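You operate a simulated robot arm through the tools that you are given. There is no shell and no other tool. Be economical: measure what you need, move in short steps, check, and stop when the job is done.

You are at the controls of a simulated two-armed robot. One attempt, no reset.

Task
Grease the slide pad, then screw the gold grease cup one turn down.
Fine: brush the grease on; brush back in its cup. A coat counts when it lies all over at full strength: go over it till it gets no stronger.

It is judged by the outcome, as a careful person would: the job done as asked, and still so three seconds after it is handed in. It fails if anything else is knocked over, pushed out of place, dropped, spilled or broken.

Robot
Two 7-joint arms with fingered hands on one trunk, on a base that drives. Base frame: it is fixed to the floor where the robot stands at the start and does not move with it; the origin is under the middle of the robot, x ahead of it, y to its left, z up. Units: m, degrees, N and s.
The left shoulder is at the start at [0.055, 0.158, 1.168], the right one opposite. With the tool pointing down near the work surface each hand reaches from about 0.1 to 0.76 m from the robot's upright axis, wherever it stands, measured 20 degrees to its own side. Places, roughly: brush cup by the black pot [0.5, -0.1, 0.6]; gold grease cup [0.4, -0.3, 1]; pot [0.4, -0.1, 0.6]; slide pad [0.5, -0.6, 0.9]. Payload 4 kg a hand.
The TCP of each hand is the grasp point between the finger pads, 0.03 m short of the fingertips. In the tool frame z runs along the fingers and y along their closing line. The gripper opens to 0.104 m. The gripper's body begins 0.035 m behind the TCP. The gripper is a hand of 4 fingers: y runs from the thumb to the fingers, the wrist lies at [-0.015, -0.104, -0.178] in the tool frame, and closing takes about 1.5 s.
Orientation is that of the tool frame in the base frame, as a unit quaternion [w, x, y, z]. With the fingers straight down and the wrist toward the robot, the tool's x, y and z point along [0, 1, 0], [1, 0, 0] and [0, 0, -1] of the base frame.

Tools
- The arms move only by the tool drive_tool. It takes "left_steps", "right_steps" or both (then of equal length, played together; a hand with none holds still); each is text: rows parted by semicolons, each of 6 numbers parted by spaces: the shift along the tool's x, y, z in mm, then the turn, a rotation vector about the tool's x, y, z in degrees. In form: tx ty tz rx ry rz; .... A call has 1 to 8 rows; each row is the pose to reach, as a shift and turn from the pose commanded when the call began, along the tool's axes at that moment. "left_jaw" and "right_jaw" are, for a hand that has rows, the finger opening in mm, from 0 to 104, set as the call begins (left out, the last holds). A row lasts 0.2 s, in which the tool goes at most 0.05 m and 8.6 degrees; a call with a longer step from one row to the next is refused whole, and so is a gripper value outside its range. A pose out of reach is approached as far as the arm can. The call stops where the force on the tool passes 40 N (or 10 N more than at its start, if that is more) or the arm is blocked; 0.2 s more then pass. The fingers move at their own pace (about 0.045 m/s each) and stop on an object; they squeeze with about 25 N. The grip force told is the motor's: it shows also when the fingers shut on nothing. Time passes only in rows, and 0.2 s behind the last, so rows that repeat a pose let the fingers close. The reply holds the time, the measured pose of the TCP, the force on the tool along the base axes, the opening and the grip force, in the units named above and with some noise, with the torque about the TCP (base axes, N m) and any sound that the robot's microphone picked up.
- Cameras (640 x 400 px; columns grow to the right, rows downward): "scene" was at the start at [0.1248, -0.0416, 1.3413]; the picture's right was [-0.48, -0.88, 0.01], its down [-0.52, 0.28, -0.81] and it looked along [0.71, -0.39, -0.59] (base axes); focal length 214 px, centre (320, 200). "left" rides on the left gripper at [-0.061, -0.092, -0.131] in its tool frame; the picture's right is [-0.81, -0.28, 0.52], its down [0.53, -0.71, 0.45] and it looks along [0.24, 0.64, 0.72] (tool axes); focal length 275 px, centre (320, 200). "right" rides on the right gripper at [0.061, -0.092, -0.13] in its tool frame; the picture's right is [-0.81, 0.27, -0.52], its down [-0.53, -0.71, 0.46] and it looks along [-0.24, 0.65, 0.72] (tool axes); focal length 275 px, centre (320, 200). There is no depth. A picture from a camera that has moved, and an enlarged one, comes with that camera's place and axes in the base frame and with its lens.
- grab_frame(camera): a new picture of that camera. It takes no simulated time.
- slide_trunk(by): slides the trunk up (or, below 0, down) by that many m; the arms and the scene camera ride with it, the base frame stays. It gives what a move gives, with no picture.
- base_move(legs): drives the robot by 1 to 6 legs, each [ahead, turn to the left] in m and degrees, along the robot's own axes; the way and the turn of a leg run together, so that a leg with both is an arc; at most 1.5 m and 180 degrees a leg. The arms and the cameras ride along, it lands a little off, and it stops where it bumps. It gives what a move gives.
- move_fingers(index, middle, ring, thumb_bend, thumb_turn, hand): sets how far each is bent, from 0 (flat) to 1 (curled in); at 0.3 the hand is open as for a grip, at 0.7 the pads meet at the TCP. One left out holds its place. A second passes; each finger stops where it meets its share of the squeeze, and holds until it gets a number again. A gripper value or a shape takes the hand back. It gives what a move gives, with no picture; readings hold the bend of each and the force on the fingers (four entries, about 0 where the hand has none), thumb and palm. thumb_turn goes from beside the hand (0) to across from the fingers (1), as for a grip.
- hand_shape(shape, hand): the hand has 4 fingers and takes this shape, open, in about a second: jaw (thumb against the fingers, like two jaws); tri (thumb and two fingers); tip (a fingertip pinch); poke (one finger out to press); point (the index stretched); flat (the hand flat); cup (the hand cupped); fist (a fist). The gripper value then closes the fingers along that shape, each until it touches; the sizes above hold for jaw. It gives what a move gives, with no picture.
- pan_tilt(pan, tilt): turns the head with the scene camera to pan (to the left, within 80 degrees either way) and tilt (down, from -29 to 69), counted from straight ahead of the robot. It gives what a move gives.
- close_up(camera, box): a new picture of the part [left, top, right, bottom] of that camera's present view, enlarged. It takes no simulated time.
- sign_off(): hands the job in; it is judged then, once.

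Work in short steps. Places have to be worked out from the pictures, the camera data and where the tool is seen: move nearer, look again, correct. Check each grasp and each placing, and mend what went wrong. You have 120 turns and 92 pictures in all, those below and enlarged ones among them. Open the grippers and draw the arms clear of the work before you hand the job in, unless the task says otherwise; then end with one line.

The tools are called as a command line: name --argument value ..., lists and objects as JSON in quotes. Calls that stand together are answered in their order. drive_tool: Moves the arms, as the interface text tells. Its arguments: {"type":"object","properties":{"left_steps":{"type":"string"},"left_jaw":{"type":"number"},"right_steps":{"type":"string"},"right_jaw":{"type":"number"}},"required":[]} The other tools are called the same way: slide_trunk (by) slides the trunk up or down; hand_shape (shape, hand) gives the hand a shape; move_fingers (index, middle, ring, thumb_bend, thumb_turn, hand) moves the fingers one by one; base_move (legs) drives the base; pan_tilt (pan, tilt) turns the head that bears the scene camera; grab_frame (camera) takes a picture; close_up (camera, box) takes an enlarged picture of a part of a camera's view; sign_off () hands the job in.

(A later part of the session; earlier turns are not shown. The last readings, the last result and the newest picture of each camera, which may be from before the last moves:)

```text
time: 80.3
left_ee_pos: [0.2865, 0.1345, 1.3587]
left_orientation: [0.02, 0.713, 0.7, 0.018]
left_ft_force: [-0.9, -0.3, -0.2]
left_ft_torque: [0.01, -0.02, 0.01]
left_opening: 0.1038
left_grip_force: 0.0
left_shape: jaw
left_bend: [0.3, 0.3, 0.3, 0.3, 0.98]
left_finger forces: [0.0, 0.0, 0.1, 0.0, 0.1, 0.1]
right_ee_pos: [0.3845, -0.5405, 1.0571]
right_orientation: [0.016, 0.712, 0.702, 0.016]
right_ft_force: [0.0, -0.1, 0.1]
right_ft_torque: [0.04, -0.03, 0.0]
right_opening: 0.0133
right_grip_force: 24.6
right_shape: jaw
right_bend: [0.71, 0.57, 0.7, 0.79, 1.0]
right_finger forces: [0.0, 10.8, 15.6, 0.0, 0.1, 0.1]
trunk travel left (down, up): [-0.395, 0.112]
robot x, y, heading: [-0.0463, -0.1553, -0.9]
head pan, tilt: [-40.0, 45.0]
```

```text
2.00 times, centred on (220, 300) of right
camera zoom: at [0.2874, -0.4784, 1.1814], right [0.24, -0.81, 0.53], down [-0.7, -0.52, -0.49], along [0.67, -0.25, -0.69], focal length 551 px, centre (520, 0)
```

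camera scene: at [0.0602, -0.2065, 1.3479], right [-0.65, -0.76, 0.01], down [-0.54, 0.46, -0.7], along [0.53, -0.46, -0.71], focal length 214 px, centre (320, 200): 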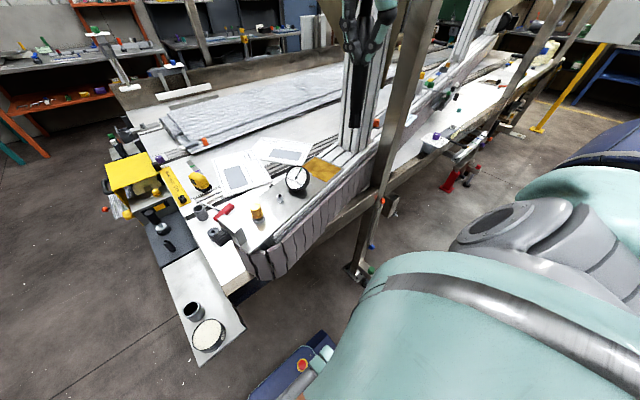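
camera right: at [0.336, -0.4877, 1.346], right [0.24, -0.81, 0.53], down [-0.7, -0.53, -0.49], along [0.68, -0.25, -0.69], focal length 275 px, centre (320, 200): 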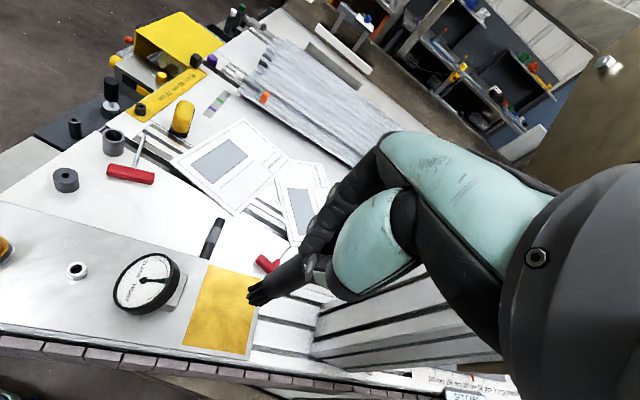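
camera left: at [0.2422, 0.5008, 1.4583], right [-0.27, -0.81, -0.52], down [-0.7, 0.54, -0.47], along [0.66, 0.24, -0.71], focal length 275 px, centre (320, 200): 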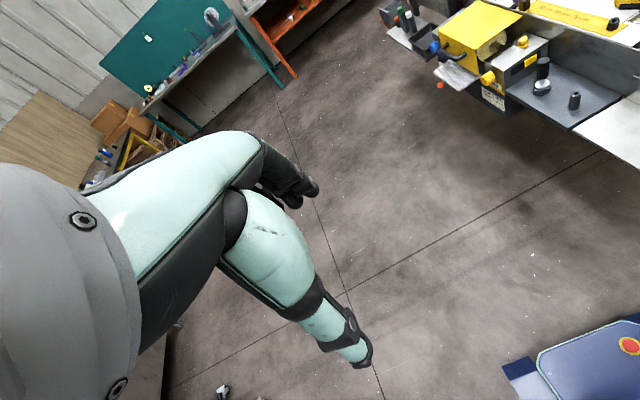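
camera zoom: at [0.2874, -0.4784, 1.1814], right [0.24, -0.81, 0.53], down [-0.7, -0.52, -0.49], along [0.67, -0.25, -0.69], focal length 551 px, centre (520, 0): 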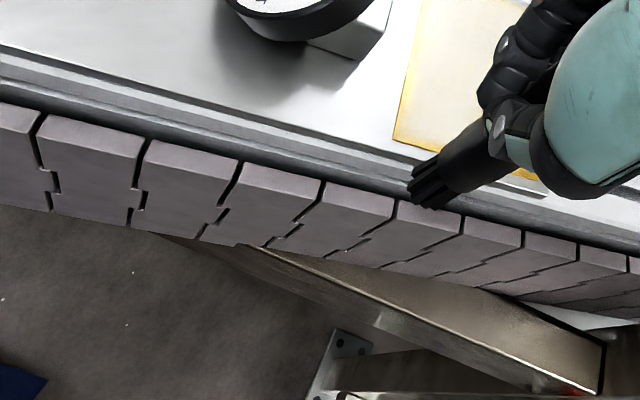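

Went past the near edge (no smear seen). Lift and back over the pad to inspect the coat.

drive_tool --right_steps "0 0 -25 0 0 0; 0 0 -60 0 0 0; -20 20 -80 0 0 0; -20 20 -80 0 0 0"

close_up --camera "right" --box '[120, 200, 360, 400]'

close_up --camera "scene" --box '[290, 100, 370, 200]'

```text
time: 81.3
left_ee_pos: [0.2873, 0.135, 1.3575]
left_orientation: [0.02, 0.713, 0.7, 0.016]
left_ft_force: [0.1, 0.3, 0.3]
left_ft_torque: [-0.04, -0.01, 0.02]
left_opening: 0.1039
left_grip_force: 0.0
left_shape: jaw
left_bend: [0.3, 0.3, 0.3, 0.3, 0.98]
left_finger forces: [0.0, 0.0, 0.0, 0.0, 0.0, 0.0]
right_ee_pos: [0.4024, -0.5573, 1.1366]
right_orientation: [0.017, 0.709, 0.705, 0.017]
right_ft_force: [-1.0, -0.4, -0.6]
right_ft_torque: [0.01, -0.04, 0.02]
right_opening: 0.0131
right_grip_force: 25.3
right_shape: jaw
right_bend: [0.71, 0.57, 0.7, 0.79, 1.0]
right_finger forces: [0.0, 10.7, 15.1, 0.0, 0.0, 0.0]
trunk travel left (down, up): [-0.395, 0.112]
robot x, y, heading: [-0.0508, -0.1519, -0.7]
head pan, tilt: [-40.0, 45.0]
```

```text
2.00 times, centred on (240, 300) of right
camera zoom: at [0.3053, -0.4968, 1.2625], right [0.25, -0.81, 0.53], down [-0.69, -0.53, -0.49], along [0.68, -0.25, -0.69], focal length 551 px, centre (480, 0)
```

zoom: 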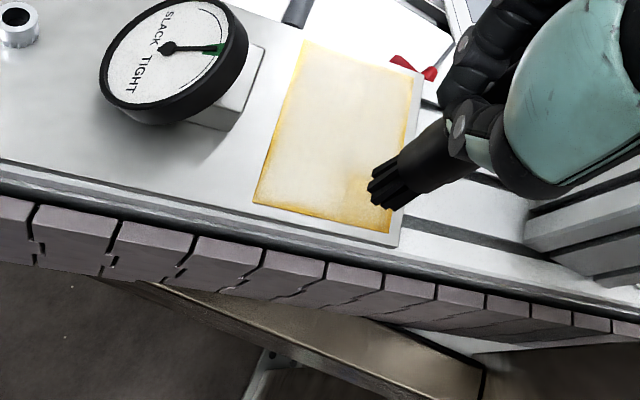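

```text
4.00 times, centred on (330, 150) of scene
camera zoom: at [0.0612, -0.2063, 1.3478], right [-0.65, -0.76, 0.01], down [-0.54, 0.46, -0.7], along [0.53, -0.46, -0.71], focal length 858 px, centre (280, 400)
```

zoom: 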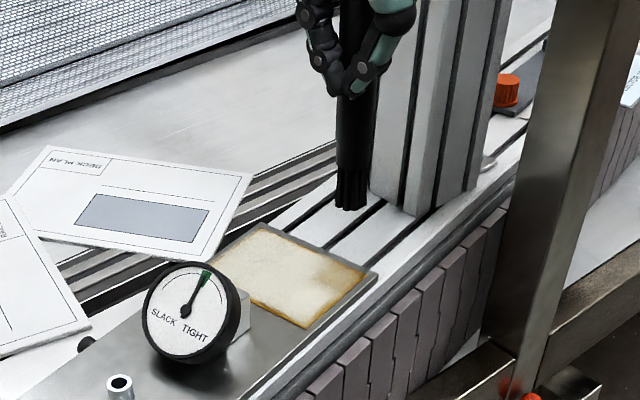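

Coat is good except rims and the near-right corner. Tip offset now ≈ (0.002,-0.011) from TCP. Go down at that corner and stroke the right edge both ways, then start the near edge.

drive_tool --right_steps "-20 10 25 0 0 0; -34 16 55 0 0 0; -34 15.5 81.5 0 0 0; -27 62 84 0 0 0; -16 106 86 0 0 0; -27 62 84 0 0 0; -35 13 81.7 0 0 0; 1 4 81.5 0 0 0"

close_up --camera "right" --box '[120, 200, 360, 400]'

```text
time: 83.1
left_ee_pos: [0.2923, 0.1362, 1.3572]
left_orientation: [0.018, 0.713, 0.701, 0.014]
left_ft_force: [-0.1, -0.5, -0.6]
left_ft_torque: [-0.06, 0.03, 0.02]
left_opening: 0.1041
left_grip_force: 0.1
left_shape: jaw
left_bend: [0.3, 0.3, 0.3, 0.3, 0.98]
left_finger forces: [0.0, 0.0, 0.1, 0.0, 0.0, 0.1]
right_ee_pos: [0.4175, -0.5535, 1.055]
right_orientation: [0.015, 0.709, 0.705, 0.013]
right_ft_force: [0.9, 0.2, 0.3]
right_ft_torque: [-0.03, 0.07, 0.0]
right_opening: 0.0127
right_grip_force: 25.5
right_shape: jaw
right_bend: [0.71, 0.58, 0.71, 0.79, 1.0]
right_finger forces: [0.1, 10.2, 12.0, 0.1, 0.1, 0.0]
trunk travel left (down, up): [-0.395, 0.112]
robot x, y, heading: [-0.0492, -0.1516, -0.6]
head pan, tilt: [-40.0, 45.0]
```

```text
2.00 times, centred on (240, 300) of right
camera zoom: at [0.3207, -0.4928, 1.181], right [0.25, -0.81, 0.53], down [-0.7, -0.53, -0.48], along [0.67, -0.25, -0.7], focal length 551 px, centre (480, 0)
```

zoom: 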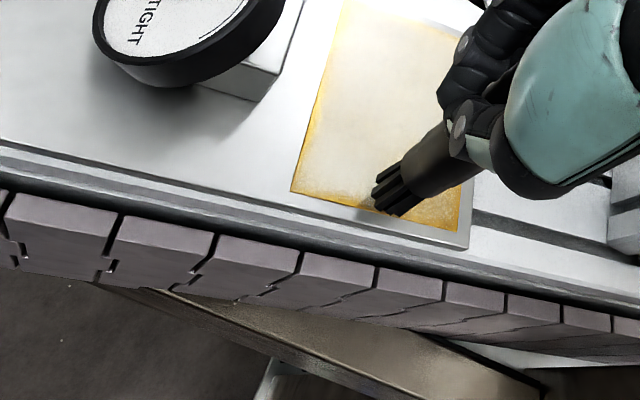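

Near-right corner remains weak. Press ~1.5 mm more, work that corner, then sweep the near edge to the left.

drive_tool --right_steps "-23.9 7.7 1.8 0 0 0; -34.7 9.4 1.9 0 0 0; -26 30.5 2.8 0 0 0; -12.3 27.8 2.7 0 0 0; -17 6.3 1.8 0 0 0; 0.6 2.9 1.6 0 0 0; 30 -2.8 1.4 0 0 0; 47.7 -6.2 1.2 0 0 0"

close_up --camera "right" --box '[120, 200, 360, 400]'

```text
time: 84.9
left_ee_pos: [0.2867, 0.1343, 1.3594]
left_orientation: [0.019, 0.714, 0.699, 0.016]
left_ft_force: [-0.7, -0.4, -0.5]
left_ft_torque: [0.0, 0.04, -0.03]
left_opening: 0.1039
left_grip_force: 0.0
left_shape: jaw
left_bend: [0.3, 0.3, 0.3, 0.3, 0.98]
left_finger forces: [0.0, 0.0, 0.0, 0.0, 0.1, 0.0]
right_ee_pos: [0.4024, -0.5101, 1.055]
right_orientation: [0.018, 0.709, 0.704, 0.016]
right_ft_force: [-0.2, -0.4, -0.5]
right_ft_torque: [0.01, 0.0, 0.03]
right_opening: 0.0127
right_grip_force: 24.4
right_shape: jaw
right_bend: [0.71, 0.58, 0.71, 0.79, 1.0]
right_finger forces: [0.0, 10.4, 14.5, 0.1, 0.0, 0.0]
trunk travel left (down, up): [-0.395, 0.112]
robot x, y, heading: [-0.0476, -0.1542, -0.9]
head pan, tilt: [-40.0, 45.0]
```

```text
2.00 times, centred on (240, 300) of right
camera zoom: at [0.3041, -0.4477, 1.1797], right [0.24, -0.81, 0.53], down [-0.7, -0.53, -0.49], along [0.68, -0.25, -0.69], focal length 551 px, centre (480, 0)
```

zoom: 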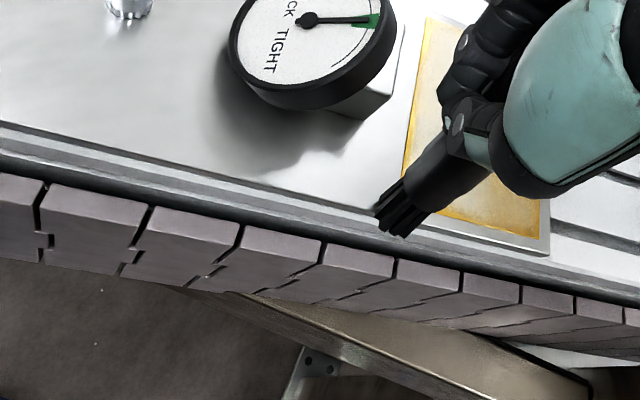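

The tip strayed ~27 mm short of the near edge. Bring it back onto the near edge strip and stroke it fully to the right corner and back.

drive_tool --right_steps "0.3 15.2 -2.3 0 0 0; 1.2 33.3 2.1 0 0 0; -32.1 39.8 2.4 0 0 0; -67.4 46.6 2.7 0 0 0; -61.6 73 4 0 0 0; -63.5 45.9 2.7 0 0 0; -31 44.7 2.6 0 0 0; -6.4 35.8 2.2 0 0 0"

close_up --camera "right" --box '[120, 200, 360, 400]'

close_up --camera "scene" --box '[290, 100, 370, 200]'

```text
time: 86.7
left_ee_pos: [0.2885, 0.1353, 1.3572]
left_orientation: [0.018, 0.714, 0.7, 0.015]
left_ft_force: [-0.1, -0.5, 0.9]
left_ft_torque: [0.02, -0.01, 0.01]
left_opening: 0.1039
left_grip_force: 0.0
left_shape: jaw
left_bend: [0.3, 0.3, 0.3, 0.3, 0.98]
left_finger forces: [0.1, 0.1, 0.0, 0.0, 0.0, 0.0]
right_ee_pos: [0.4385, -0.5169, 1.0526]
right_orientation: [0.017, 0.709, 0.704, 0.014]
right_ft_force: [-0.4, 0.7, -0.5]
right_ft_torque: [-0.01, 0.02, -0.01]
right_opening: 0.0128
right_grip_force: 24.8
right_shape: jaw
right_bend: [0.71, 0.58, 0.71, 0.79, 1.0]
right_finger forces: [0.0, 10.3, 14.0, 0.0, 0.0, 0.1]
trunk travel left (down, up): [-0.395, 0.112]
robot x, y, heading: [-0.0485, -0.1529, -1.0]
head pan, tilt: [-40.0, 45.0]
```

```text
2.00 times, centred on (240, 300) of right
camera zoom: at [0.3415, -0.4552, 1.1786], right [0.25, -0.81, 0.53], down [-0.7, -0.53, -0.48], along [0.67, -0.25, -0.69], focal length 551 px, centre (480, 0)
```

zoom: 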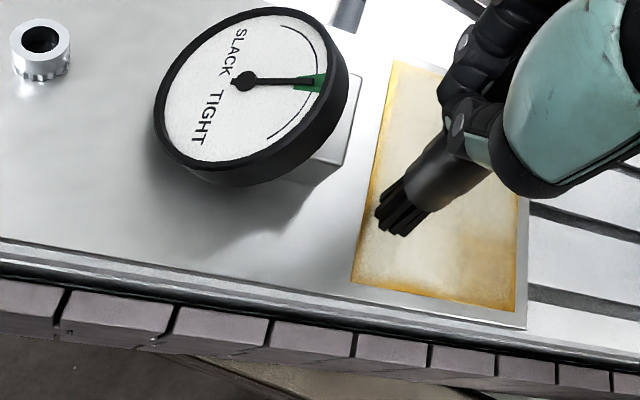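

```text
4.00 times, centred on (330, 150) of scene
camera zoom: at [0.0636, -0.2057, 1.3476], right [-0.65, -0.76, 0.01], down [-0.55, 0.46, -0.7], along [0.52, -0.46, -0.72], focal length 858 px, centre (280, 400)
```

zoom: 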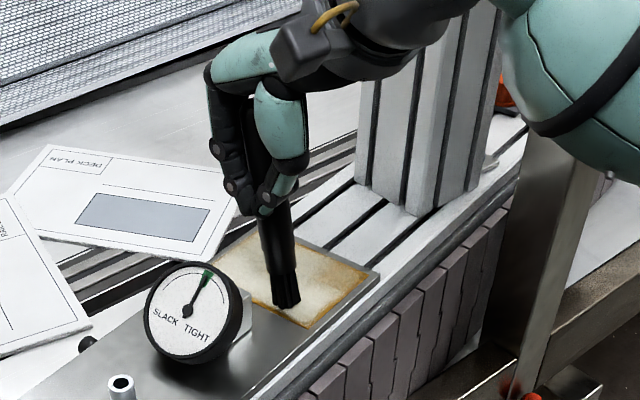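

Coverage is nearly complete; the near strip is weaker and contact is light again (0 N). Probe down for contact.

drive_tool --right_steps "0 0 1.5 0 0 0; 0 0 3 0 0 0; 0 0 3 0 0 0"

```text
time: 87.5
left_ee_pos: [0.2851, 0.1348, 1.3579]
left_orientation: [0.02, 0.714, 0.7, 0.017]
left_ft_force: [-0.1, 0.1, -0.5]
left_ft_torque: [0.03, 0.0, 0.01]
left_opening: 0.1038
left_grip_force: 0.0
left_shape: jaw
left_bend: [0.3, 0.3, 0.3, 0.3, 0.98]
left_finger forces: [0.0, 0.0, 0.1, 0.0, 0.0, 0.0]
right_ee_pos: [0.4351, -0.5179, 1.0515]
right_orientation: [0.018, 0.71, 0.704, 0.017]
right_ft_force: [0.1, -0.5, 7.9]
right_ft_torque: [-0.08, -0.03, -0.01]
right_opening: 0.0132
right_grip_force: 25.0
right_shape: jaw
right_bend: [0.71, 0.58, 0.71, 0.8, 1.0]
right_finger forces: [0.1, 9.7, 14.8, 0.0, 0.0, 0.0]
trunk travel left (down, up): [-0.395, 0.112]
robot x, y, heading: [-0.0459, -0.1548, -0.7]
head pan, tilt: [-40.0, 45.0]
```

8 N contact; tip offset (0.004,-0.010). Sweep the near strip in two lanes at slightly lower pressure.

drive_tool --right_steps "5.5 -21.4 -1.8 0 0 0; -29.7 -18.7 -1.6 0 0 0; -65.9 -11.6 -1.3 0 0 0; -73.8 -10.1 -1.2 0 0 0; -67.3 0.8 -0.7 0 0 0; -32 -6 -1 0 0 0; 5.3 -13.2 -1.4 0 0 0; 14.1 17.6 0.2 0 0 0"

close_up --camera "right" --box '[120, 200, 360, 400]'

```text
time: 89.3
left_ee_pos: [0.2892, 0.1347, 1.3588]
left_orientation: [0.019, 0.714, 0.7, 0.015]
left_ft_force: [-0.4, 0.8, 0.6]
left_ft_torque: [-0.01, 0.02, -0.03]
left_opening: 0.1041
left_grip_force: 0.1
left_shape: jaw
left_bend: [0.3, 0.3, 0.3, 0.3, 0.98]
left_finger forces: [0.1, 0.1, 0.0, 0.1, 0.0, 0.1]
right_ee_pos: [0.4552, -0.5041, 1.0509]
right_orientation: [0.018, 0.709, 0.705, 0.016]
right_ft_force: [-1.0, -0.7, 5.2]
right_ft_torque: [-0.1, 0.17, -0.01]
right_opening: 0.0123
right_grip_force: 24.9
right_shape: jaw
right_bend: [0.71, 0.59, 0.71, 0.79, 1.0]
right_finger forces: [0.7, 9.7, 15.5, 0.0, 0.1, 0.1]
trunk travel left (down, up): [-0.395, 0.112]
robot x, y, heading: [-0.0504, -0.1563, -0.9]
head pan, tilt: [-40.0, 45.0]
```

```text
2.00 times, centred on (240, 300) of right
camera zoom: at [0.3573, -0.4423, 1.1766], right [0.24, -0.81, 0.53], down [-0.7, -0.53, -0.49], along [0.68, -0.25, -0.69], focal length 551 px, centre (480, 0)
```

zoom: 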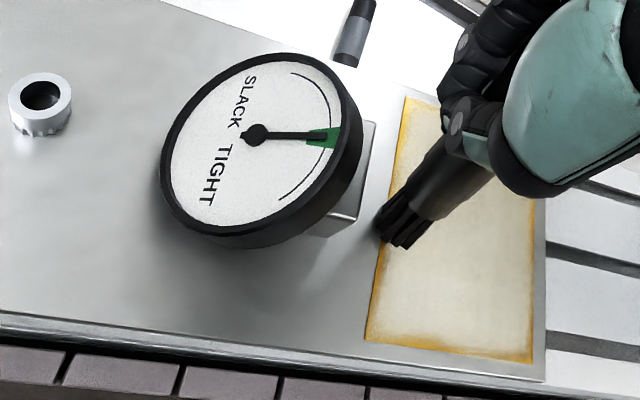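

Near strip now pale. Next the left edge upward and the far edge across and back.

drive_tool --right_steps "8.3 23.8 0.9 0 0 0; 13.7 48.2 2.1 0 0 0; -8.4 54.6 2.4 0 0 0; -47.6 62.2 2.8 0 0 0; -59.4 64.4 2.9 0 0 0; -64.1 43 1.8 0 0 0; -37.8 60.3 2.7 0 0 0; 1.4 52.7 2.3 0 0 0"

close_up --camera "right" --box '[120, 200, 360, 400]'

close_up --camera "scene" --box '[290, 100, 370, 200]'

```text
time: 91.1
left_ee_pos: [0.2883, 0.1364, 1.3582]
left_orientation: [0.02, 0.714, 0.7, 0.015]
left_ft_force: [0.0, 0.9, 0.4]
left_ft_torque: [-0.03, 0.0, 0.02]
left_opening: 0.1041
left_grip_force: 0.0
left_shape: jaw
left_bend: [0.3, 0.3, 0.3, 0.3, 0.98]
left_finger forces: [0.1, 0.0, 0.1, 0.0, 0.1, 0.1]
right_ee_pos: [0.5067, -0.503, 1.0509]
right_orientation: [0.017, 0.71, 0.704, 0.015]
right_ft_force: [1.4, -0.4, 3.7]
right_ft_torque: [-0.22, -0.05, 0.02]
right_opening: 0.0129
right_grip_force: 25.4
right_shape: jaw
right_bend: [0.71, 0.59, 0.71, 0.79, 1.0]
right_finger forces: [0.4, 9.9, 15.4, 0.1, 0.1, 0.1]
trunk travel left (down, up): [-0.395, 0.112]
robot x, y, heading: [-0.0495, -0.1524, -0.7]
head pan, tilt: [-40.0, 45.0]
```

```text
2.00 times, centred on (240, 300) of right
camera zoom: at [0.4093, -0.4414, 1.1766], right [0.24, -0.81, 0.53], down [-0.7, -0.53, -0.49], along [0.67, -0.25, -0.69], focal length 551 px, centre (480, 0)
```

zoom: 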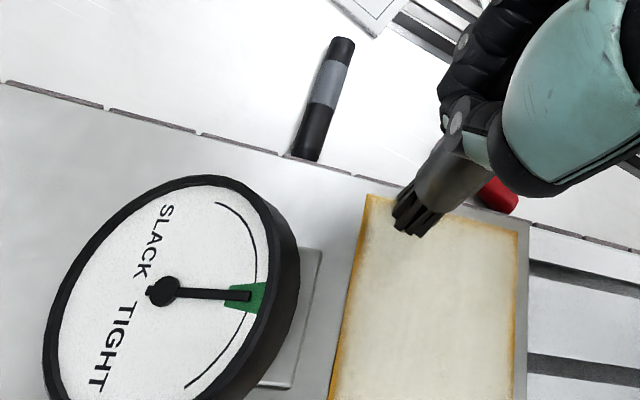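

```text
4.00 times, centred on (330, 150) of scene
camera zoom: at [0.0613, -0.2047, 1.3479], right [-0.65, -0.76, 0.01], down [-0.54, 0.46, -0.7], along [0.53, -0.46, -0.71], focal length 858 px, centre (280, 400)
```

zoom: 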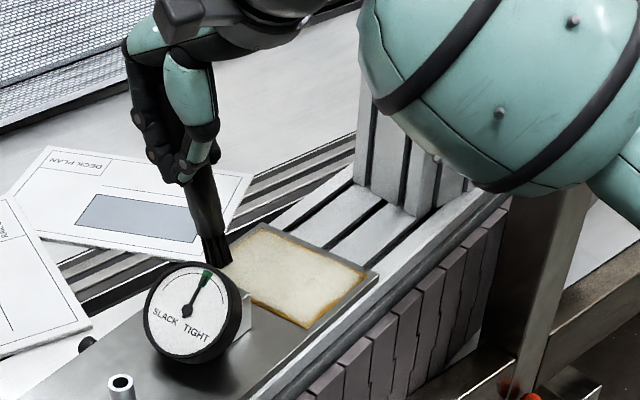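

Only a thin rim remains weak. The brush has pivoted in the grip (tip ~5 cm toward -y), so I lift and roll the hand 20° to bring the brush upright, then look.

drive_tool --right_steps "0 0 -20 0 0 0; 0 0 -40 0 6 0; 0 0 -40 0 13 0; 0 0 -40 0 20 0; 0 0 -40 0 20 0"

grab_frame --camera "right"

close_up --camera "scene" --box '[270, 80, 390, 200]'

```text
time: 92.3
left_ee_pos: [0.2882, 0.1348, 1.3579]
left_orientation: [0.019, 0.714, 0.7, 0.017]
left_ft_force: [-0.4, -0.1, -0.7]
left_ft_torque: [-0.02, 0.04, -0.01]
left_opening: 0.1039
left_grip_force: 0.1
left_shape: jaw
left_bend: [0.3, 0.3, 0.3, 0.3, 0.98]
left_finger forces: [0.0, 0.0, 0.0, 0.0, 0.0, 0.1]
right_ee_pos: [0.5047, -0.5036, 1.0899]
right_orientation: [-0.105, 0.696, 0.697, 0.139]
right_ft_force: [0.4, 0.0, 0.5]
right_ft_torque: [-0.02, 0.02, -0.01]
right_opening: 0.0128
right_grip_force: 25.1
right_shape: jaw
right_bend: [0.71, 0.59, 0.71, 0.79, 1.0]
right_finger forces: [0.0, 10.4, 13.8, 0.0, 0.0, 0.0]
trunk travel left (down, up): [-0.395, 0.112]
robot x, y, heading: [-0.0529, -0.1546, -0.7]
head pan, tilt: [-40.0, 45.0]
```

```text
26 pictures are left
camera right: at [0.4065, -0.4907, 1.2296], right [0.26, -0.94, 0.22], down [-0.69, -0.34, -0.64], along [0.68, 0.01, -0.73], focal length 275 px, centre (320, 200)
```

right: 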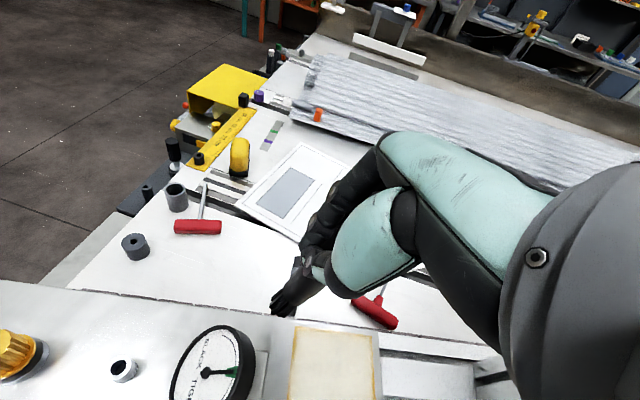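

```text
3.33 times, centred on (330, 140) of scene
camera zoom: at [0.0614, -0.2063, 1.3478], right [-0.65, -0.76, 0.01], down [-0.54, 0.46, -0.7], along [0.53, -0.46, -0.71], focal length 715 px, centre (287, 400)
```

zoom: 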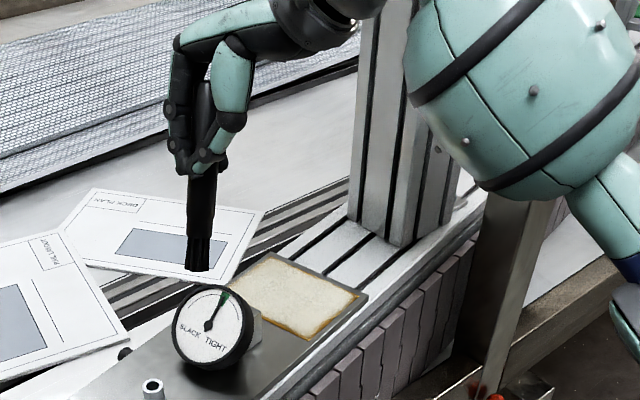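

Brush is now nearly upright; tip ≈ (0.506,-0.487,0.975). Move it over the left-far corner and lower to contact.

drive_tool --right_steps "-22.5 -10 -8 0 0 0; -30 -10.9 12 0 0 0; -31.4 -11.1 15.8 0 0 0; -32 -11.2 17.5 0 0 0; -32 -11.2 17.5 0 0 0"

```text
time: 93.5
left_ee_pos: [0.2873, 0.1337, 1.3574]
left_orientation: [0.019, 0.713, 0.7, 0.017]
left_ft_force: [-0.3, 0.8, -0.4]
left_ft_torque: [0.01, 0.05, -0.01]
left_opening: 0.1039
left_grip_force: 0.1
left_shape: jaw
left_bend: [0.3, 0.3, 0.3, 0.3, 0.98]
left_finger forces: [0.0, 0.1, 0.0, 0.1, 0.0, 0.0]
right_ee_pos: [0.4965, -0.5281, 1.0619]
right_orientation: [-0.105, 0.697, 0.696, 0.137]
right_ft_force: [0.1, -1.1, -1.2]
right_ft_torque: [0.01, 0.01, -0.02]
right_opening: 0.0124
right_grip_force: 25.4
right_shape: jaw
right_bend: [0.71, 0.59, 0.71, 0.79, 1.0]
right_finger forces: [0.0, 10.6, 13.6, 0.1, 0.0, 0.1]
trunk travel left (down, up): [-0.395, 0.112]
robot x, y, heading: [-0.0483, -0.1548, -0.8]
head pan, tilt: [-40.0, 45.0]
```

Not touching yet; a few mm further.

drive_tool --right_steps "-0.7 -0.1 2 0 0 0; -1.4 -0.2 4 0 0 0; -1.4 -0.2 4 0 0 0"

```text
time: 94.3
left_ee_pos: [0.2875, 0.135, 1.3583]
left_orientation: [0.019, 0.713, 0.7, 0.017]
left_ft_force: [-0.2, 0.5, -0.8]
left_ft_torque: [0.0, -0.02, -0.03]
left_opening: 0.104
left_grip_force: 0.0
left_shape: jaw
left_bend: [0.3, 0.3, 0.3, 0.3, 0.98]
left_finger forces: [0.0, 0.1, 0.0, 0.0, 0.1, 0.0]
right_ee_pos: [0.4955, -0.527, 1.0586]
right_orientation: [-0.105, 0.696, 0.696, 0.139]
right_ft_force: [0.3, 0.3, -0.5]
right_ft_torque: [0.01, -0.01, 0.0]
right_opening: 0.0125
right_grip_force: 24.6
right_shape: jaw
right_bend: [0.71, 0.59, 0.71, 0.79, 1.0]
right_finger forces: [0.0, 10.5, 13.7, 0.1, 0.1, 0.0]
trunk travel left (down, up): [-0.395, 0.112]
robot x, y, heading: [-0.0475, -0.1559, -0.9]
head pan, tilt: [-40.0, 45.0]
```

drive_tool --right_steps "-0.9 -0.1 2.5 0 0 0; -1.8 -0.2 5 0 0 0; -1.8 -0.2 5 0 0 0"

close_up --camera "right" --box '[200, 240, 440, 400]'

```text
time: 95.1
left_ee_pos: [0.2865, 0.1345, 1.3583]
left_orientation: [0.02, 0.714, 0.7, 0.016]
left_ft_force: [0.4, -0.1, 0.6]
left_ft_torque: [0.01, 0.01, -0.01]
left_opening: 0.1044
left_grip_force: 0.1
left_shape: jaw
left_bend: [0.3, 0.3, 0.3, 0.3, 0.98]
left_finger forces: [0.0, 0.1, 0.0, 0.0, 0.0, 0.0]
right_ee_pos: [0.496, -0.5275, 1.0542]
right_orientation: [-0.104, 0.697, 0.696, 0.138]
right_ft_force: [-0.4, -0.4, 0.9]
right_ft_torque: [0.01, -0.01, -0.01]
right_opening: 0.0126
right_grip_force: 25.1
right_shape: jaw
right_bend: [0.71, 0.59, 0.71, 0.8, 1.0]
right_finger forces: [0.1, 10.6, 13.6, 0.0, 0.0, 0.0]
trunk travel left (down, up): [-0.395, 0.112]
robot x, y, heading: [-0.0505, -0.1515, -0.9]
head pan, tilt: [-40.0, 45.0]
```

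```text
2.50 times, centred on (320, 320) of right
camera zoom: at [0.3968, -0.514, 1.1924], right [0.26, -0.94, 0.22], down [-0.69, -0.34, -0.64], along [0.68, 0.01, -0.73], focal length 688 px, centre (320, -100)
```

zoom: 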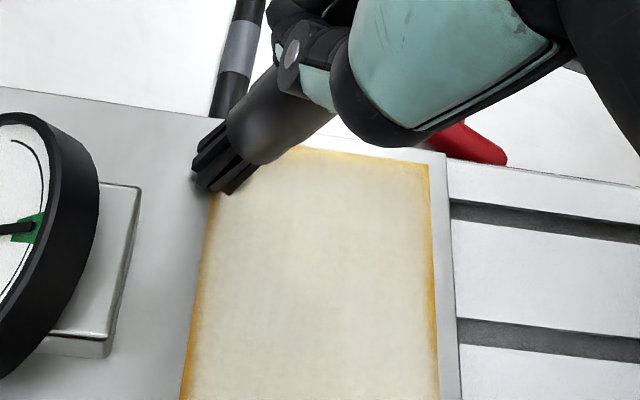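

Clear view: tip sits at the left edge near the far corner, near-contact. Press 2 mm and run left edge, near edge, then up the right edge.

drive_tool --right_steps "2.9 13.3 3.9 0 0 0; -3.7 -19.8 -0.2 0 0 0; -11.8 -60.6 -5.2 0 0 0; -17.9 -91.8 -9 0 0 0; -30.7 -93.1 -13.7 0 0 0; -61.6 -88.5 -24.6 0 0 0; -101.3 -80.1 -38.5 0 0 0; -93.6 -41.2 -33.7 0 0 0"

close_up --camera "right" --box '[100, 200, 360, 400]'

```text
time: 96.9
left_ee_pos: [0.2897, 0.1351, 1.3579]
left_orientation: [0.019, 0.714, 0.7, 0.017]
left_ft_force: [0.8, 0.4, -0.6]
left_ft_torque: [-0.01, -0.04, -0.03]
left_opening: 0.1038
left_grip_force: 0.0
left_shape: jaw
left_bend: [0.3, 0.3, 0.3, 0.3, 0.98]
left_finger forces: [0.0, 0.0, 0.1, 0.1, 0.1, 0.0]
right_ee_pos: [0.457, -0.6264, 1.0522]
right_orientation: [-0.105, 0.697, 0.696, 0.137]
right_ft_force: [0.1, 0.3, -1.6]
right_ft_torque: [0.0, 0.01, -0.02]
right_opening: 0.0125
right_grip_force: 24.2
right_shape: jaw
right_bend: [0.71, 0.58, 0.7, 0.8, 1.0]
right_finger forces: [0.0, 10.1, 14.0, 0.1, 0.0, 0.0]
trunk travel left (down, up): [-0.395, 0.112]
robot x, y, heading: [-0.0514, -0.1539, -1.3]
head pan, tilt: [-40.0, 45.0]
```

```text
2.00 times, centred on (230, 300) of right
camera zoom: at [0.3588, -0.6123, 1.19], right [0.26, -0.94, 0.23], down [-0.69, -0.34, -0.64], along [0.68, 0.01, -0.74], focal length 551 px, centre (500, 0)
```

zoom: 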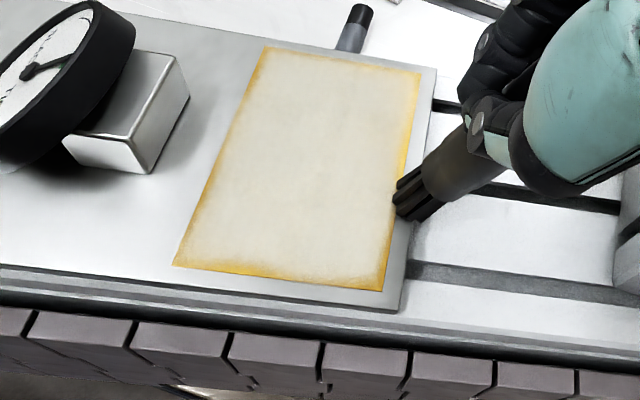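

Left edge is good now. Remaining thin strips: right edge and near edge; work those slightly inward with a bit more pressure.

drive_tool --right_steps "5 -1.3 3.3 0 0 0; -1.7 -30.3 -0.6 0 0 0; 15.7 -40 5.2 0 0 0; 48 -46.9 16.5 0 0 0; 20.3 -41 6.8 0 0 0; -3.4 -34 -1.3 0 0 0; 3.2 -0.9 2.7 0 0 0; 10.9 38 7.5 0 0 0"

close_up --camera "right" --box '[100, 200, 360, 400]'

```text
time: 98.7
left_ee_pos: [0.2889, 0.134, 1.3581]
left_orientation: [0.018, 0.713, 0.7, 0.015]
left_ft_force: [0.5, 0.5, -0.2]
left_ft_torque: [0.01, 0.01, 0.0]
left_opening: 0.1039
left_grip_force: 0.1
left_shape: jaw
left_bend: [0.3, 0.3, 0.3, 0.3, 0.98]
left_finger forces: [0.0, 0.0, 0.1, 0.1, 0.0, 0.1]
right_ee_pos: [0.4939, -0.6156, 1.0489]
right_orientation: [-0.105, 0.697, 0.696, 0.138]
right_ft_force: [0.2, 0.2, -0.8]
right_ft_torque: [0.02, 0.02, 0.03]
right_opening: 0.0128
right_grip_force: 25.7
right_shape: jaw
right_bend: [0.71, 0.59, 0.7, 0.8, 1.0]
right_finger forces: [0.0, 9.5, 15.4, 0.1, 0.0, 0.1]
trunk travel left (down, up): [-0.395, 0.112]
robot x, y, heading: [-0.05, -0.1513, -0.7]
head pan, tilt: [-40.0, 45.0]
```

```text
2.00 times, centred on (230, 300) of right
camera zoom: at [0.3952, -0.6009, 1.1881], right [0.26, -0.94, 0.23], down [-0.69, -0.34, -0.64], along [0.68, 0.01, -0.73], focal length 551 px, centre (500, 0)
```

zoom: 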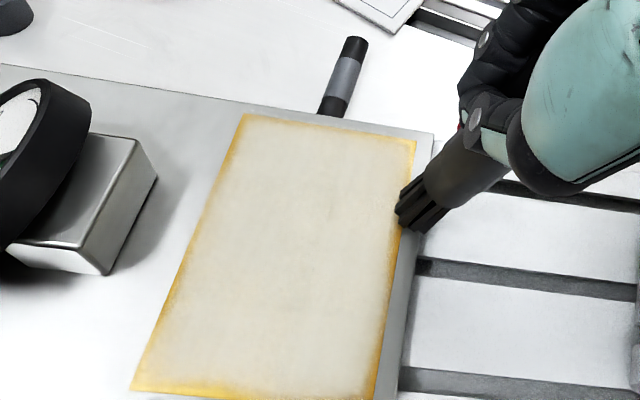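

Improving. Press 3 mm more (force reads 0) and run right-far corner, far edge, left edge down.

drive_tool --right_steps "4.5 -1.4 4.7 0 0 0; 9.4 28 8 0 0 0; 16.1 27.6 10.4 0 0 0; 51.2 20.1 22.7 0 0 0; 86.3 12.7 35 0 0 0; 76.5 -21.8 29.7 0 0 0; 68.8 -60.7 24.9 0 0 0; 63.1 -84.8 21.7 0 0 0"

close_up --camera "right" --box '[160, 200, 420, 400]'

```text
time: 100.5
left_ee_pos: [0.2869, 0.135, 1.3573]
left_orientation: [0.018, 0.714, 0.7, 0.016]
left_ft_force: [-0.7, -0.1, -0.1]
left_ft_torque: [0.01, 0.02, 0.0]
left_opening: 0.104
left_grip_force: 0.1
left_shape: jaw
left_bend: [0.3, 0.3, 0.3, 0.3, 0.98]
left_finger forces: [0.0, 0.1, 0.0, 0.1, 0.0, 0.1]
right_ee_pos: [0.4081, -0.5458, 1.0476]
right_orientation: [-0.105, 0.697, 0.696, 0.14]
right_ft_force: [1.9, 1.1, 5.5]
right_ft_torque: [0.1, -0.23, -0.04]
right_opening: 0.0139
right_grip_force: 25.5
right_shape: jaw
right_bend: [0.71, 0.57, 0.7, 0.8, 1.0]
right_finger forces: [0.0, 14.6, 15.0, 0.0, 0.0, 0.1]
trunk travel left (down, up): [-0.395, 0.112]
robot x, y, heading: [-0.0503, -0.1547, -0.7]
head pan, tilt: [-40.0, 45.0]
```

```text
2.00 times, centred on (290, 300) of right
camera zoom: at [0.3103, -0.5334, 1.1862], right [0.25, -0.94, 0.22], down [-0.69, -0.34, -0.64], along [0.68, 0.01, -0.73], focal length 551 px, centre (380, 0)
```

zoom: 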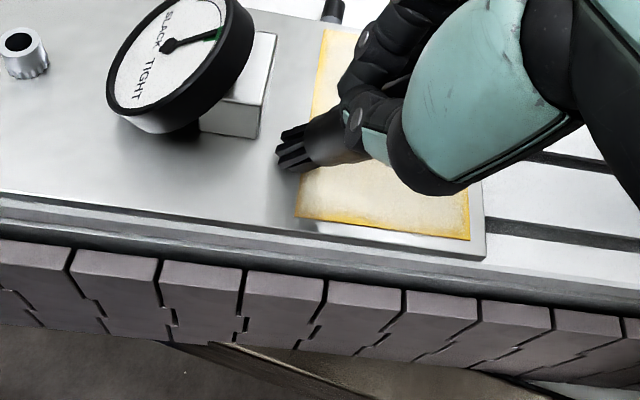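

Good contact (5.5 N). Now the near edge along to the right corner and back.

drive_tool --right_steps "-7 -6.6 -2.9 0 0 0; -9.7 -20.2 -4.5 0 0 0; -41.2 -13.5 -15.6 0 0 0; -76.3 -6 -27.9 0 0 0; -88.9 -1.4 -32.2 0 0 0; -59.5 -8.6 -21.9 0 0 0; -27.2 -15.5 -10.6 0 0 0; 5.1 -22.4 0.7 0 0 0"

drive_tool --right_steps "0 0 -30 0 0 0; 0 0 -70 0 0 0; 0 -20 -100 0 0 0; 0 -20 -100 0 0 0"

close_up --camera "right" --box '[180, 200, 420, 400]'

```text
time: 102.3
left_ee_pos: [0.2875, 0.1347, 1.3582]
left_orientation: [0.019, 0.714, 0.7, 0.017]
left_ft_force: [0.2, -0.1, -0.2]
left_ft_torque: [-0.01, -0.02, -0.01]
left_opening: 0.104
left_grip_force: 0.0
left_shape: jaw
left_bend: [0.3, 0.3, 0.3, 0.3, 0.98]
left_finger forces: [0.0, 0.0, 0.1, 0.0, 0.1, 0.0]
right_ee_pos: [0.3842, -0.5412, 1.046]
right_orientation: [-0.106, 0.697, 0.696, 0.137]
right_ft_force: [0.0, -0.2, -1.0]
right_ft_torque: [-0.01, -0.03, 0.0]
right_opening: 0.0125
right_grip_force: 25.2
right_shape: jaw
right_bend: [0.71, 0.59, 0.71, 0.8, 1.0]
right_finger forces: [0.0, 9.7, 14.5, 0.1, 0.0, 0.1]
trunk travel left (down, up): [-0.395, 0.112]
robot x, y, heading: [-0.0474, -0.1528, -0.6]
head pan, tilt: [-40.0, 45.0]
```

```text
time: 103.3
left_ee_pos: [0.2876, 0.1352, 1.3585]
left_orientation: [0.02, 0.713, 0.7, 0.017]
left_ft_force: [-0.3, -0.2, -0.7]
left_ft_torque: [0.02, 0.02, 0.05]
left_opening: 0.1043
left_grip_force: 0.0
left_shape: jaw
left_bend: [0.3, 0.3, 0.3, 0.3, 0.98]
left_finger forces: [0.1, 0.0, 0.0, 0.0, 0.0, 0.0]
right_ee_pos: [0.361, -0.5767, 1.14]
right_orientation: [-0.104, 0.697, 0.695, 0.139]
right_ft_force: [-0.5, 0.7, -0.6]
right_ft_torque: [0.01, -0.01, -0.02]
right_opening: 0.0127
right_grip_force: 25.2
right_shape: jaw
right_bend: [0.71, 0.59, 0.71, 0.8, 1.0]
right_finger forces: [0.1, 9.9, 14.1, 0.0, 0.0, 0.1]
trunk travel left (down, up): [-0.395, 0.112]
robot x, y, heading: [-0.0486, -0.1536, -0.8]
head pan, tilt: [-40.0, 45.0]
```

```text
2.00 times, centred on (300, 300) of right
camera zoom: at [0.2621, -0.5631, 1.2789], right [0.25, -0.94, 0.22], down [-0.69, -0.34, -0.64], along [0.68, 0.01, -0.73], focal length 551 px, centre (360, 0)
```

zoom: 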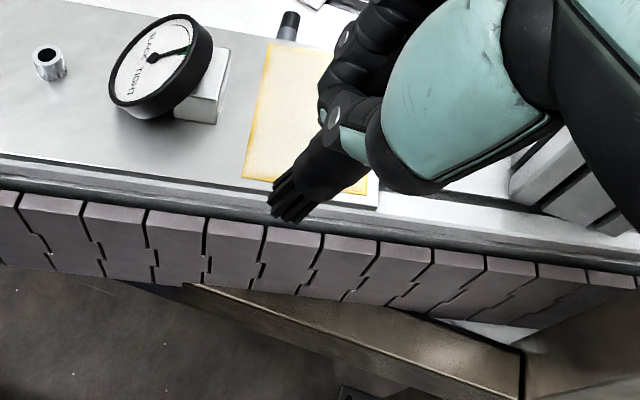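

Hand is back; view the whole pad from the head camera.

close_up --camera "scene" --box '[300, 130, 350, 180]'

```text
8.00 times, centred on (325, 155) of scene
camera zoom: at [0.0618, -0.2064, 1.3478], right [-0.65, -0.76, 0.01], down [-0.54, 0.46, -0.7], along [0.53, -0.46, -0.71], focal length 1716 px, centre (280, 560)
```

zoom: 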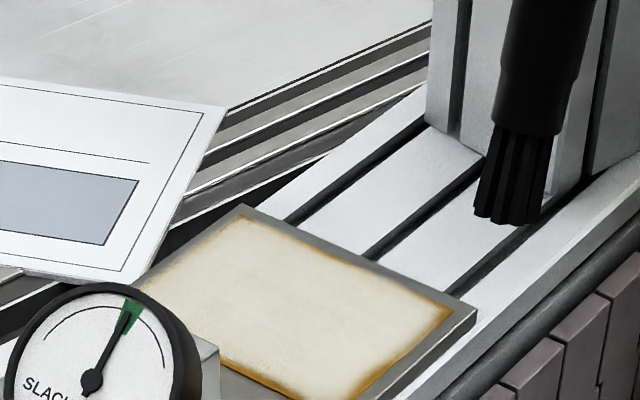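

Coat is uniform but the right and near rims show a ~2 mm weaker line. One more careful pass there.

drive_tool --right_steps "-19 33 -5 0 0 0; -38.3 66.2 -10.5 0 0 0; -54 64 33 0 0 0; -69 62 74.5 0 0 0; -70.6 61.6 78.8 0 0 0; -61.9 105.4 84.2 0 0 0; -53.6 147.2 89.3 0 0 0; -61.9 105.4 84.2 0 0 0"

close_up --camera "right" --box '[100, 200, 360, 400]'

```text
time: 105.1
left_ee_pos: [0.2817, 0.1345, 1.3606]
left_orientation: [0.021, 0.715, 0.699, 0.018]
left_ft_force: [-0.6, -0.2, -0.1]
left_ft_torque: [0.03, -0.07, 0.03]
left_opening: 0.1042
left_grip_force: 0.2
left_shape: jaw
left_bend: [0.3, 0.3, 0.3, 0.3, 0.98]
left_finger forces: [0.0, 0.0, 0.0, 0.0, 0.0, 0.1]
right_ee_pos: [0.4665, -0.6062, 1.0458]
right_orientation: [-0.104, 0.696, 0.697, 0.139]
right_ft_force: [1.6, -0.4, 5.9]
right_ft_torque: [0.09, -0.33, -0.06]
right_opening: 0.0145
right_grip_force: 25.5
right_shape: jaw
right_bend: [0.71, 0.57, 0.7, 0.8, 1.0]
right_finger forces: [0.0, 16.3, 14.0, 0.0, 0.1, 0.0]
trunk travel left (down, up): [-0.395, 0.112]
robot x, y, heading: [-0.0502, -0.1523, -0.9]
head pan, tilt: [-40.0, 45.0]
```

```text
2.00 times, centred on (230, 300) of right
camera zoom: at [0.3678, -0.5925, 1.1849], right [0.26, -0.94, 0.23], down [-0.68, -0.34, -0.64], along [0.68, 0.01, -0.73], focal length 551 px, centre (500, 0)
```

zoom: 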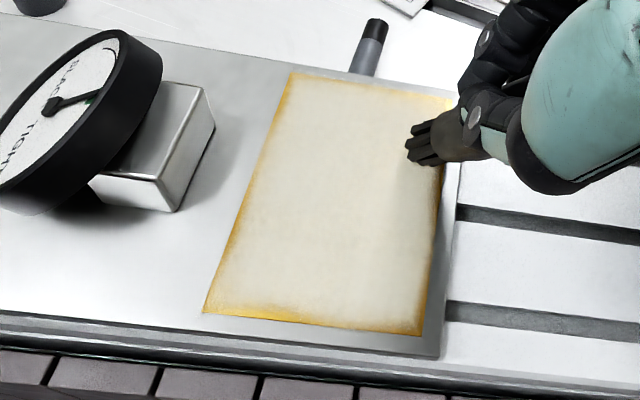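

Tip is ~9 mm inside the right edge. Shift outward, run down the right edge to the corner, along the near edge and back.

drive_tool --right_steps "-7.4 1.6 -2.6 0 0 0; -15.1 -32.2 -7.1 0 0 0; -22.6 -70.2 -11.7 0 0 0; -0.4 -75 -3.9 0 0 0; 31.7 -82.9 7.3 0 0 0; 61.3 -89.2 17.7 0 0 0; 31.7 -82.9 7.3 0 0 0; -5.3 -75 -5.7 0 0 0"

close_up --camera "right" --box '[100, 200, 360, 400]'

```text
time: 106.9
left_ee_pos: [0.2871, 0.1342, 1.3589]
left_orientation: [0.018, 0.714, 0.7, 0.017]
left_ft_force: [0.6, -0.7, 0.3]
left_ft_torque: [0.0, 0.01, -0.01]
left_opening: 0.1038
left_grip_force: 0.1
left_shape: jaw
left_bend: [0.3, 0.3, 0.3, 0.3, 0.98]
left_finger forces: [0.0, 0.1, 0.1, 0.1, 0.0, 0.1]
right_ee_pos: [0.3941, -0.6123, 1.0415]
right_orientation: [-0.107, 0.697, 0.695, 0.137]
right_ft_force: [-0.5, 1.1, 2.9]
right_ft_torque: [0.15, -0.05, 0.02]
right_opening: 0.0137
right_grip_force: 24.4
right_shape: jaw
right_bend: [0.71, 0.58, 0.7, 0.8, 1.0]
right_finger forces: [0.0, 11.4, 13.1, 0.0, 0.1, 0.0]
trunk travel left (down, up): [-0.395, 0.112]
robot x, y, heading: [-0.0478, -0.1529, -0.9]
head pan, tilt: [-40.0, 45.0]
```

```text
2.00 times, centred on (230, 300) of right
camera zoom: at [0.2965, -0.5993, 1.1818], right [0.26, -0.94, 0.22], down [-0.69, -0.34, -0.64], along [0.68, 0.01, -0.74], focal length 551 px, centre (500, 0)
```

zoom: 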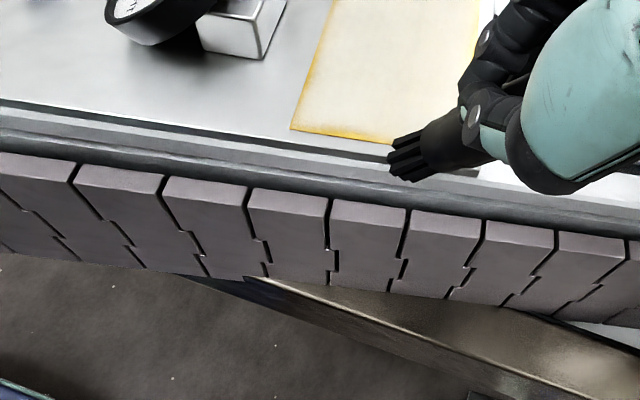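

Slightly off the near edge; move 13 mm inward, sweep near edge left and right, then up the right edge.

drive_tool --right_steps "2.2 12.6 2.4 0 0 0; 29.9 6.7 12.1 0 0 0; 65 -0.8 24.4 0 0 0; 29.9 6.7 12.1 0 0 0; -2.4 13.6 0.8 0 0 0; -21.6 18.7 -5.8 0 0 0; -13.8 48.5 -1.5 0 0 0; -6.1 87.4 3.2 0 0 0"

drive_tool --right_steps "0 0 -40 0 0 0; 0 -30 -80 0 0 0; 0 -70 -110 0 0 0; 0 -110 -130 0 0 0; 0 -110 -130 0 0 0"

close_up --camera "scene" --box '[295, 125, 355, 185]'

```text
time: 108.7
left_ee_pos: [0.2896, 0.1353, 1.3572]
left_orientation: [0.019, 0.714, 0.7, 0.016]
left_ft_force: [-0.5, 0.5, 0.8]
left_ft_torque: [0.02, 0.0, 0.01]
left_opening: 0.1039
left_grip_force: 0.0
left_shape: jaw
left_bend: [0.3, 0.3, 0.3, 0.3, 0.98]
left_finger forces: [0.0, 0.0, 0.1, 0.0, 0.0, 0.0]
right_ee_pos: [0.4851, -0.6166, 1.044]
right_orientation: [-0.105, 0.696, 0.697, 0.137]
right_ft_force: [-0.6, -0.1, -0.4]
right_ft_torque: [-0.02, 0.02, -0.01]
right_opening: 0.0129
right_grip_force: 24.9
right_shape: jaw
right_bend: [0.71, 0.59, 0.7, 0.81, 1.0]
right_finger forces: [0.1, 9.2, 11.9, 0.0, 0.0, 0.0]
trunk travel left (down, up): [-0.395, 0.112]
robot x, y, heading: [-0.053, -0.153, -0.9]
head pan, tilt: [-40.0, 45.0]
```

```text
time: 109.9
left_ee_pos: [0.2886, 0.1377, 1.3566]
left_orientation: [0.019, 0.714, 0.7, 0.015]
left_ft_force: [0.4, 0.4, 0.1]
left_ft_torque: [-0.01, -0.01, 0.03]
left_opening: 0.1042
left_grip_force: 0.1
left_shape: jaw
left_bend: [0.3, 0.3, 0.3, 0.3, 0.98]
left_finger forces: [0.0, 0.0, 0.0, 0.0, 0.0, 0.0]
right_ee_pos: [0.3691, -0.6592, 1.1614]
right_orientation: [-0.104, 0.697, 0.696, 0.137]
right_ft_force: [0.8, 0.5, -0.2]
right_ft_torque: [-0.01, -0.01, -0.02]
right_opening: 0.0133
right_grip_force: 25.3
right_shape: jaw
right_bend: [0.71, 0.59, 0.7, 0.81, 1.0]
right_finger forces: [0.0, 9.1, 11.5, 0.0, 0.0, 0.1]
trunk travel left (down, up): [-0.395, 0.112]
robot x, y, heading: [-0.0493, -0.1536, -1.0]
head pan, tilt: [-40.0, 45.0]
```

```text
6.67 times, centred on (325, 155) of scene
camera zoom: at [0.0632, -0.2034, 1.3478], right [-0.65, -0.76, 0.01], down [-0.55, 0.46, -0.7], along [0.52, -0.46, -0.71], focal length 1430 px, centre (287, 500)
```

zoom: 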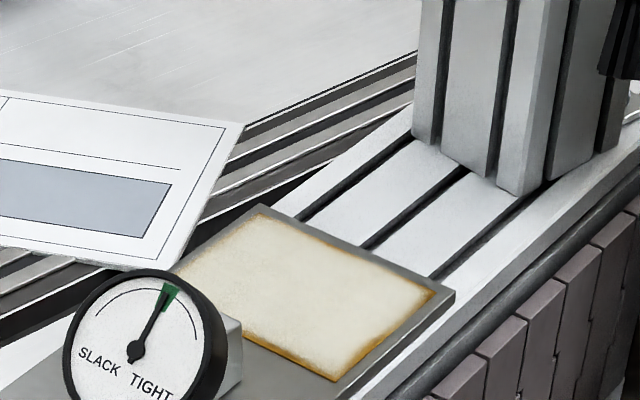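

Almost perfect; only the left rim (gauge side) shows a thin weak line. Go there for one last pass, looking before touching.

drive_tool --right_steps "30 9 20 0 0 0; 60 18 45 0 0 0; 80 27 75 0 0 0; 80 27 97 0 0 0; 80 27 97 0 0 0"

close_up --camera "right" --box '[160, 200, 420, 400]'

```text
time: 111.1
left_ee_pos: [0.287, 0.1345, 1.3586]
left_orientation: [0.019, 0.713, 0.7, 0.017]
left_ft_force: [0.1, -0.4, -0.8]
left_ft_torque: [0.01, 0.0, 0.0]
left_opening: 0.104
left_grip_force: 0.0
left_shape: jaw
left_bend: [0.3, 0.3, 0.3, 0.3, 0.98]
left_finger forces: [0.0, 0.0, 0.1, 0.0, 0.1, 0.0]
right_ee_pos: [0.3992, -0.5526, 1.0971]
right_orientation: [-0.105, 0.697, 0.696, 0.139]
right_ft_force: [-0.3, -0.2, -0.6]
right_ft_torque: [0.04, 0.01, -0.02]
right_opening: 0.0131
right_grip_force: 25.1
right_shape: jaw
right_bend: [0.71, 0.59, 0.7, 0.81, 1.0]
right_finger forces: [0.0, 9.1, 11.3, 0.1, 0.1, 0.0]
trunk travel left (down, up): [-0.395, 0.112]
robot x, y, heading: [-0.0446, -0.1486, -0.8]
head pan, tilt: [-40.0, 45.0]
```

```text
2.00 times, centred on (290, 300) of right
camera zoom: at [0.3007, -0.5393, 1.2364], right [0.26, -0.94, 0.22], down [-0.69, -0.34, -0.64], along [0.68, 0.01, -0.73], focal length 551 px, centre (380, 0)
```

zoom: 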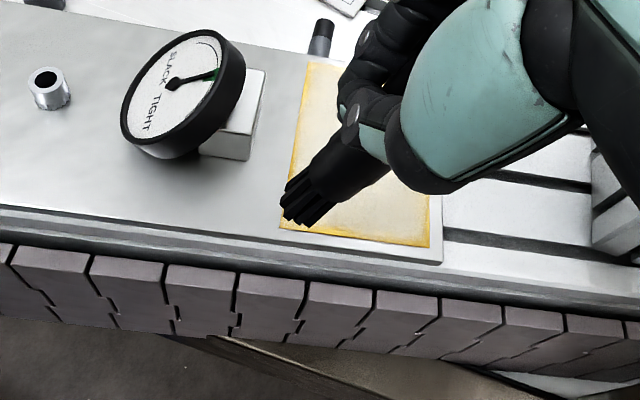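

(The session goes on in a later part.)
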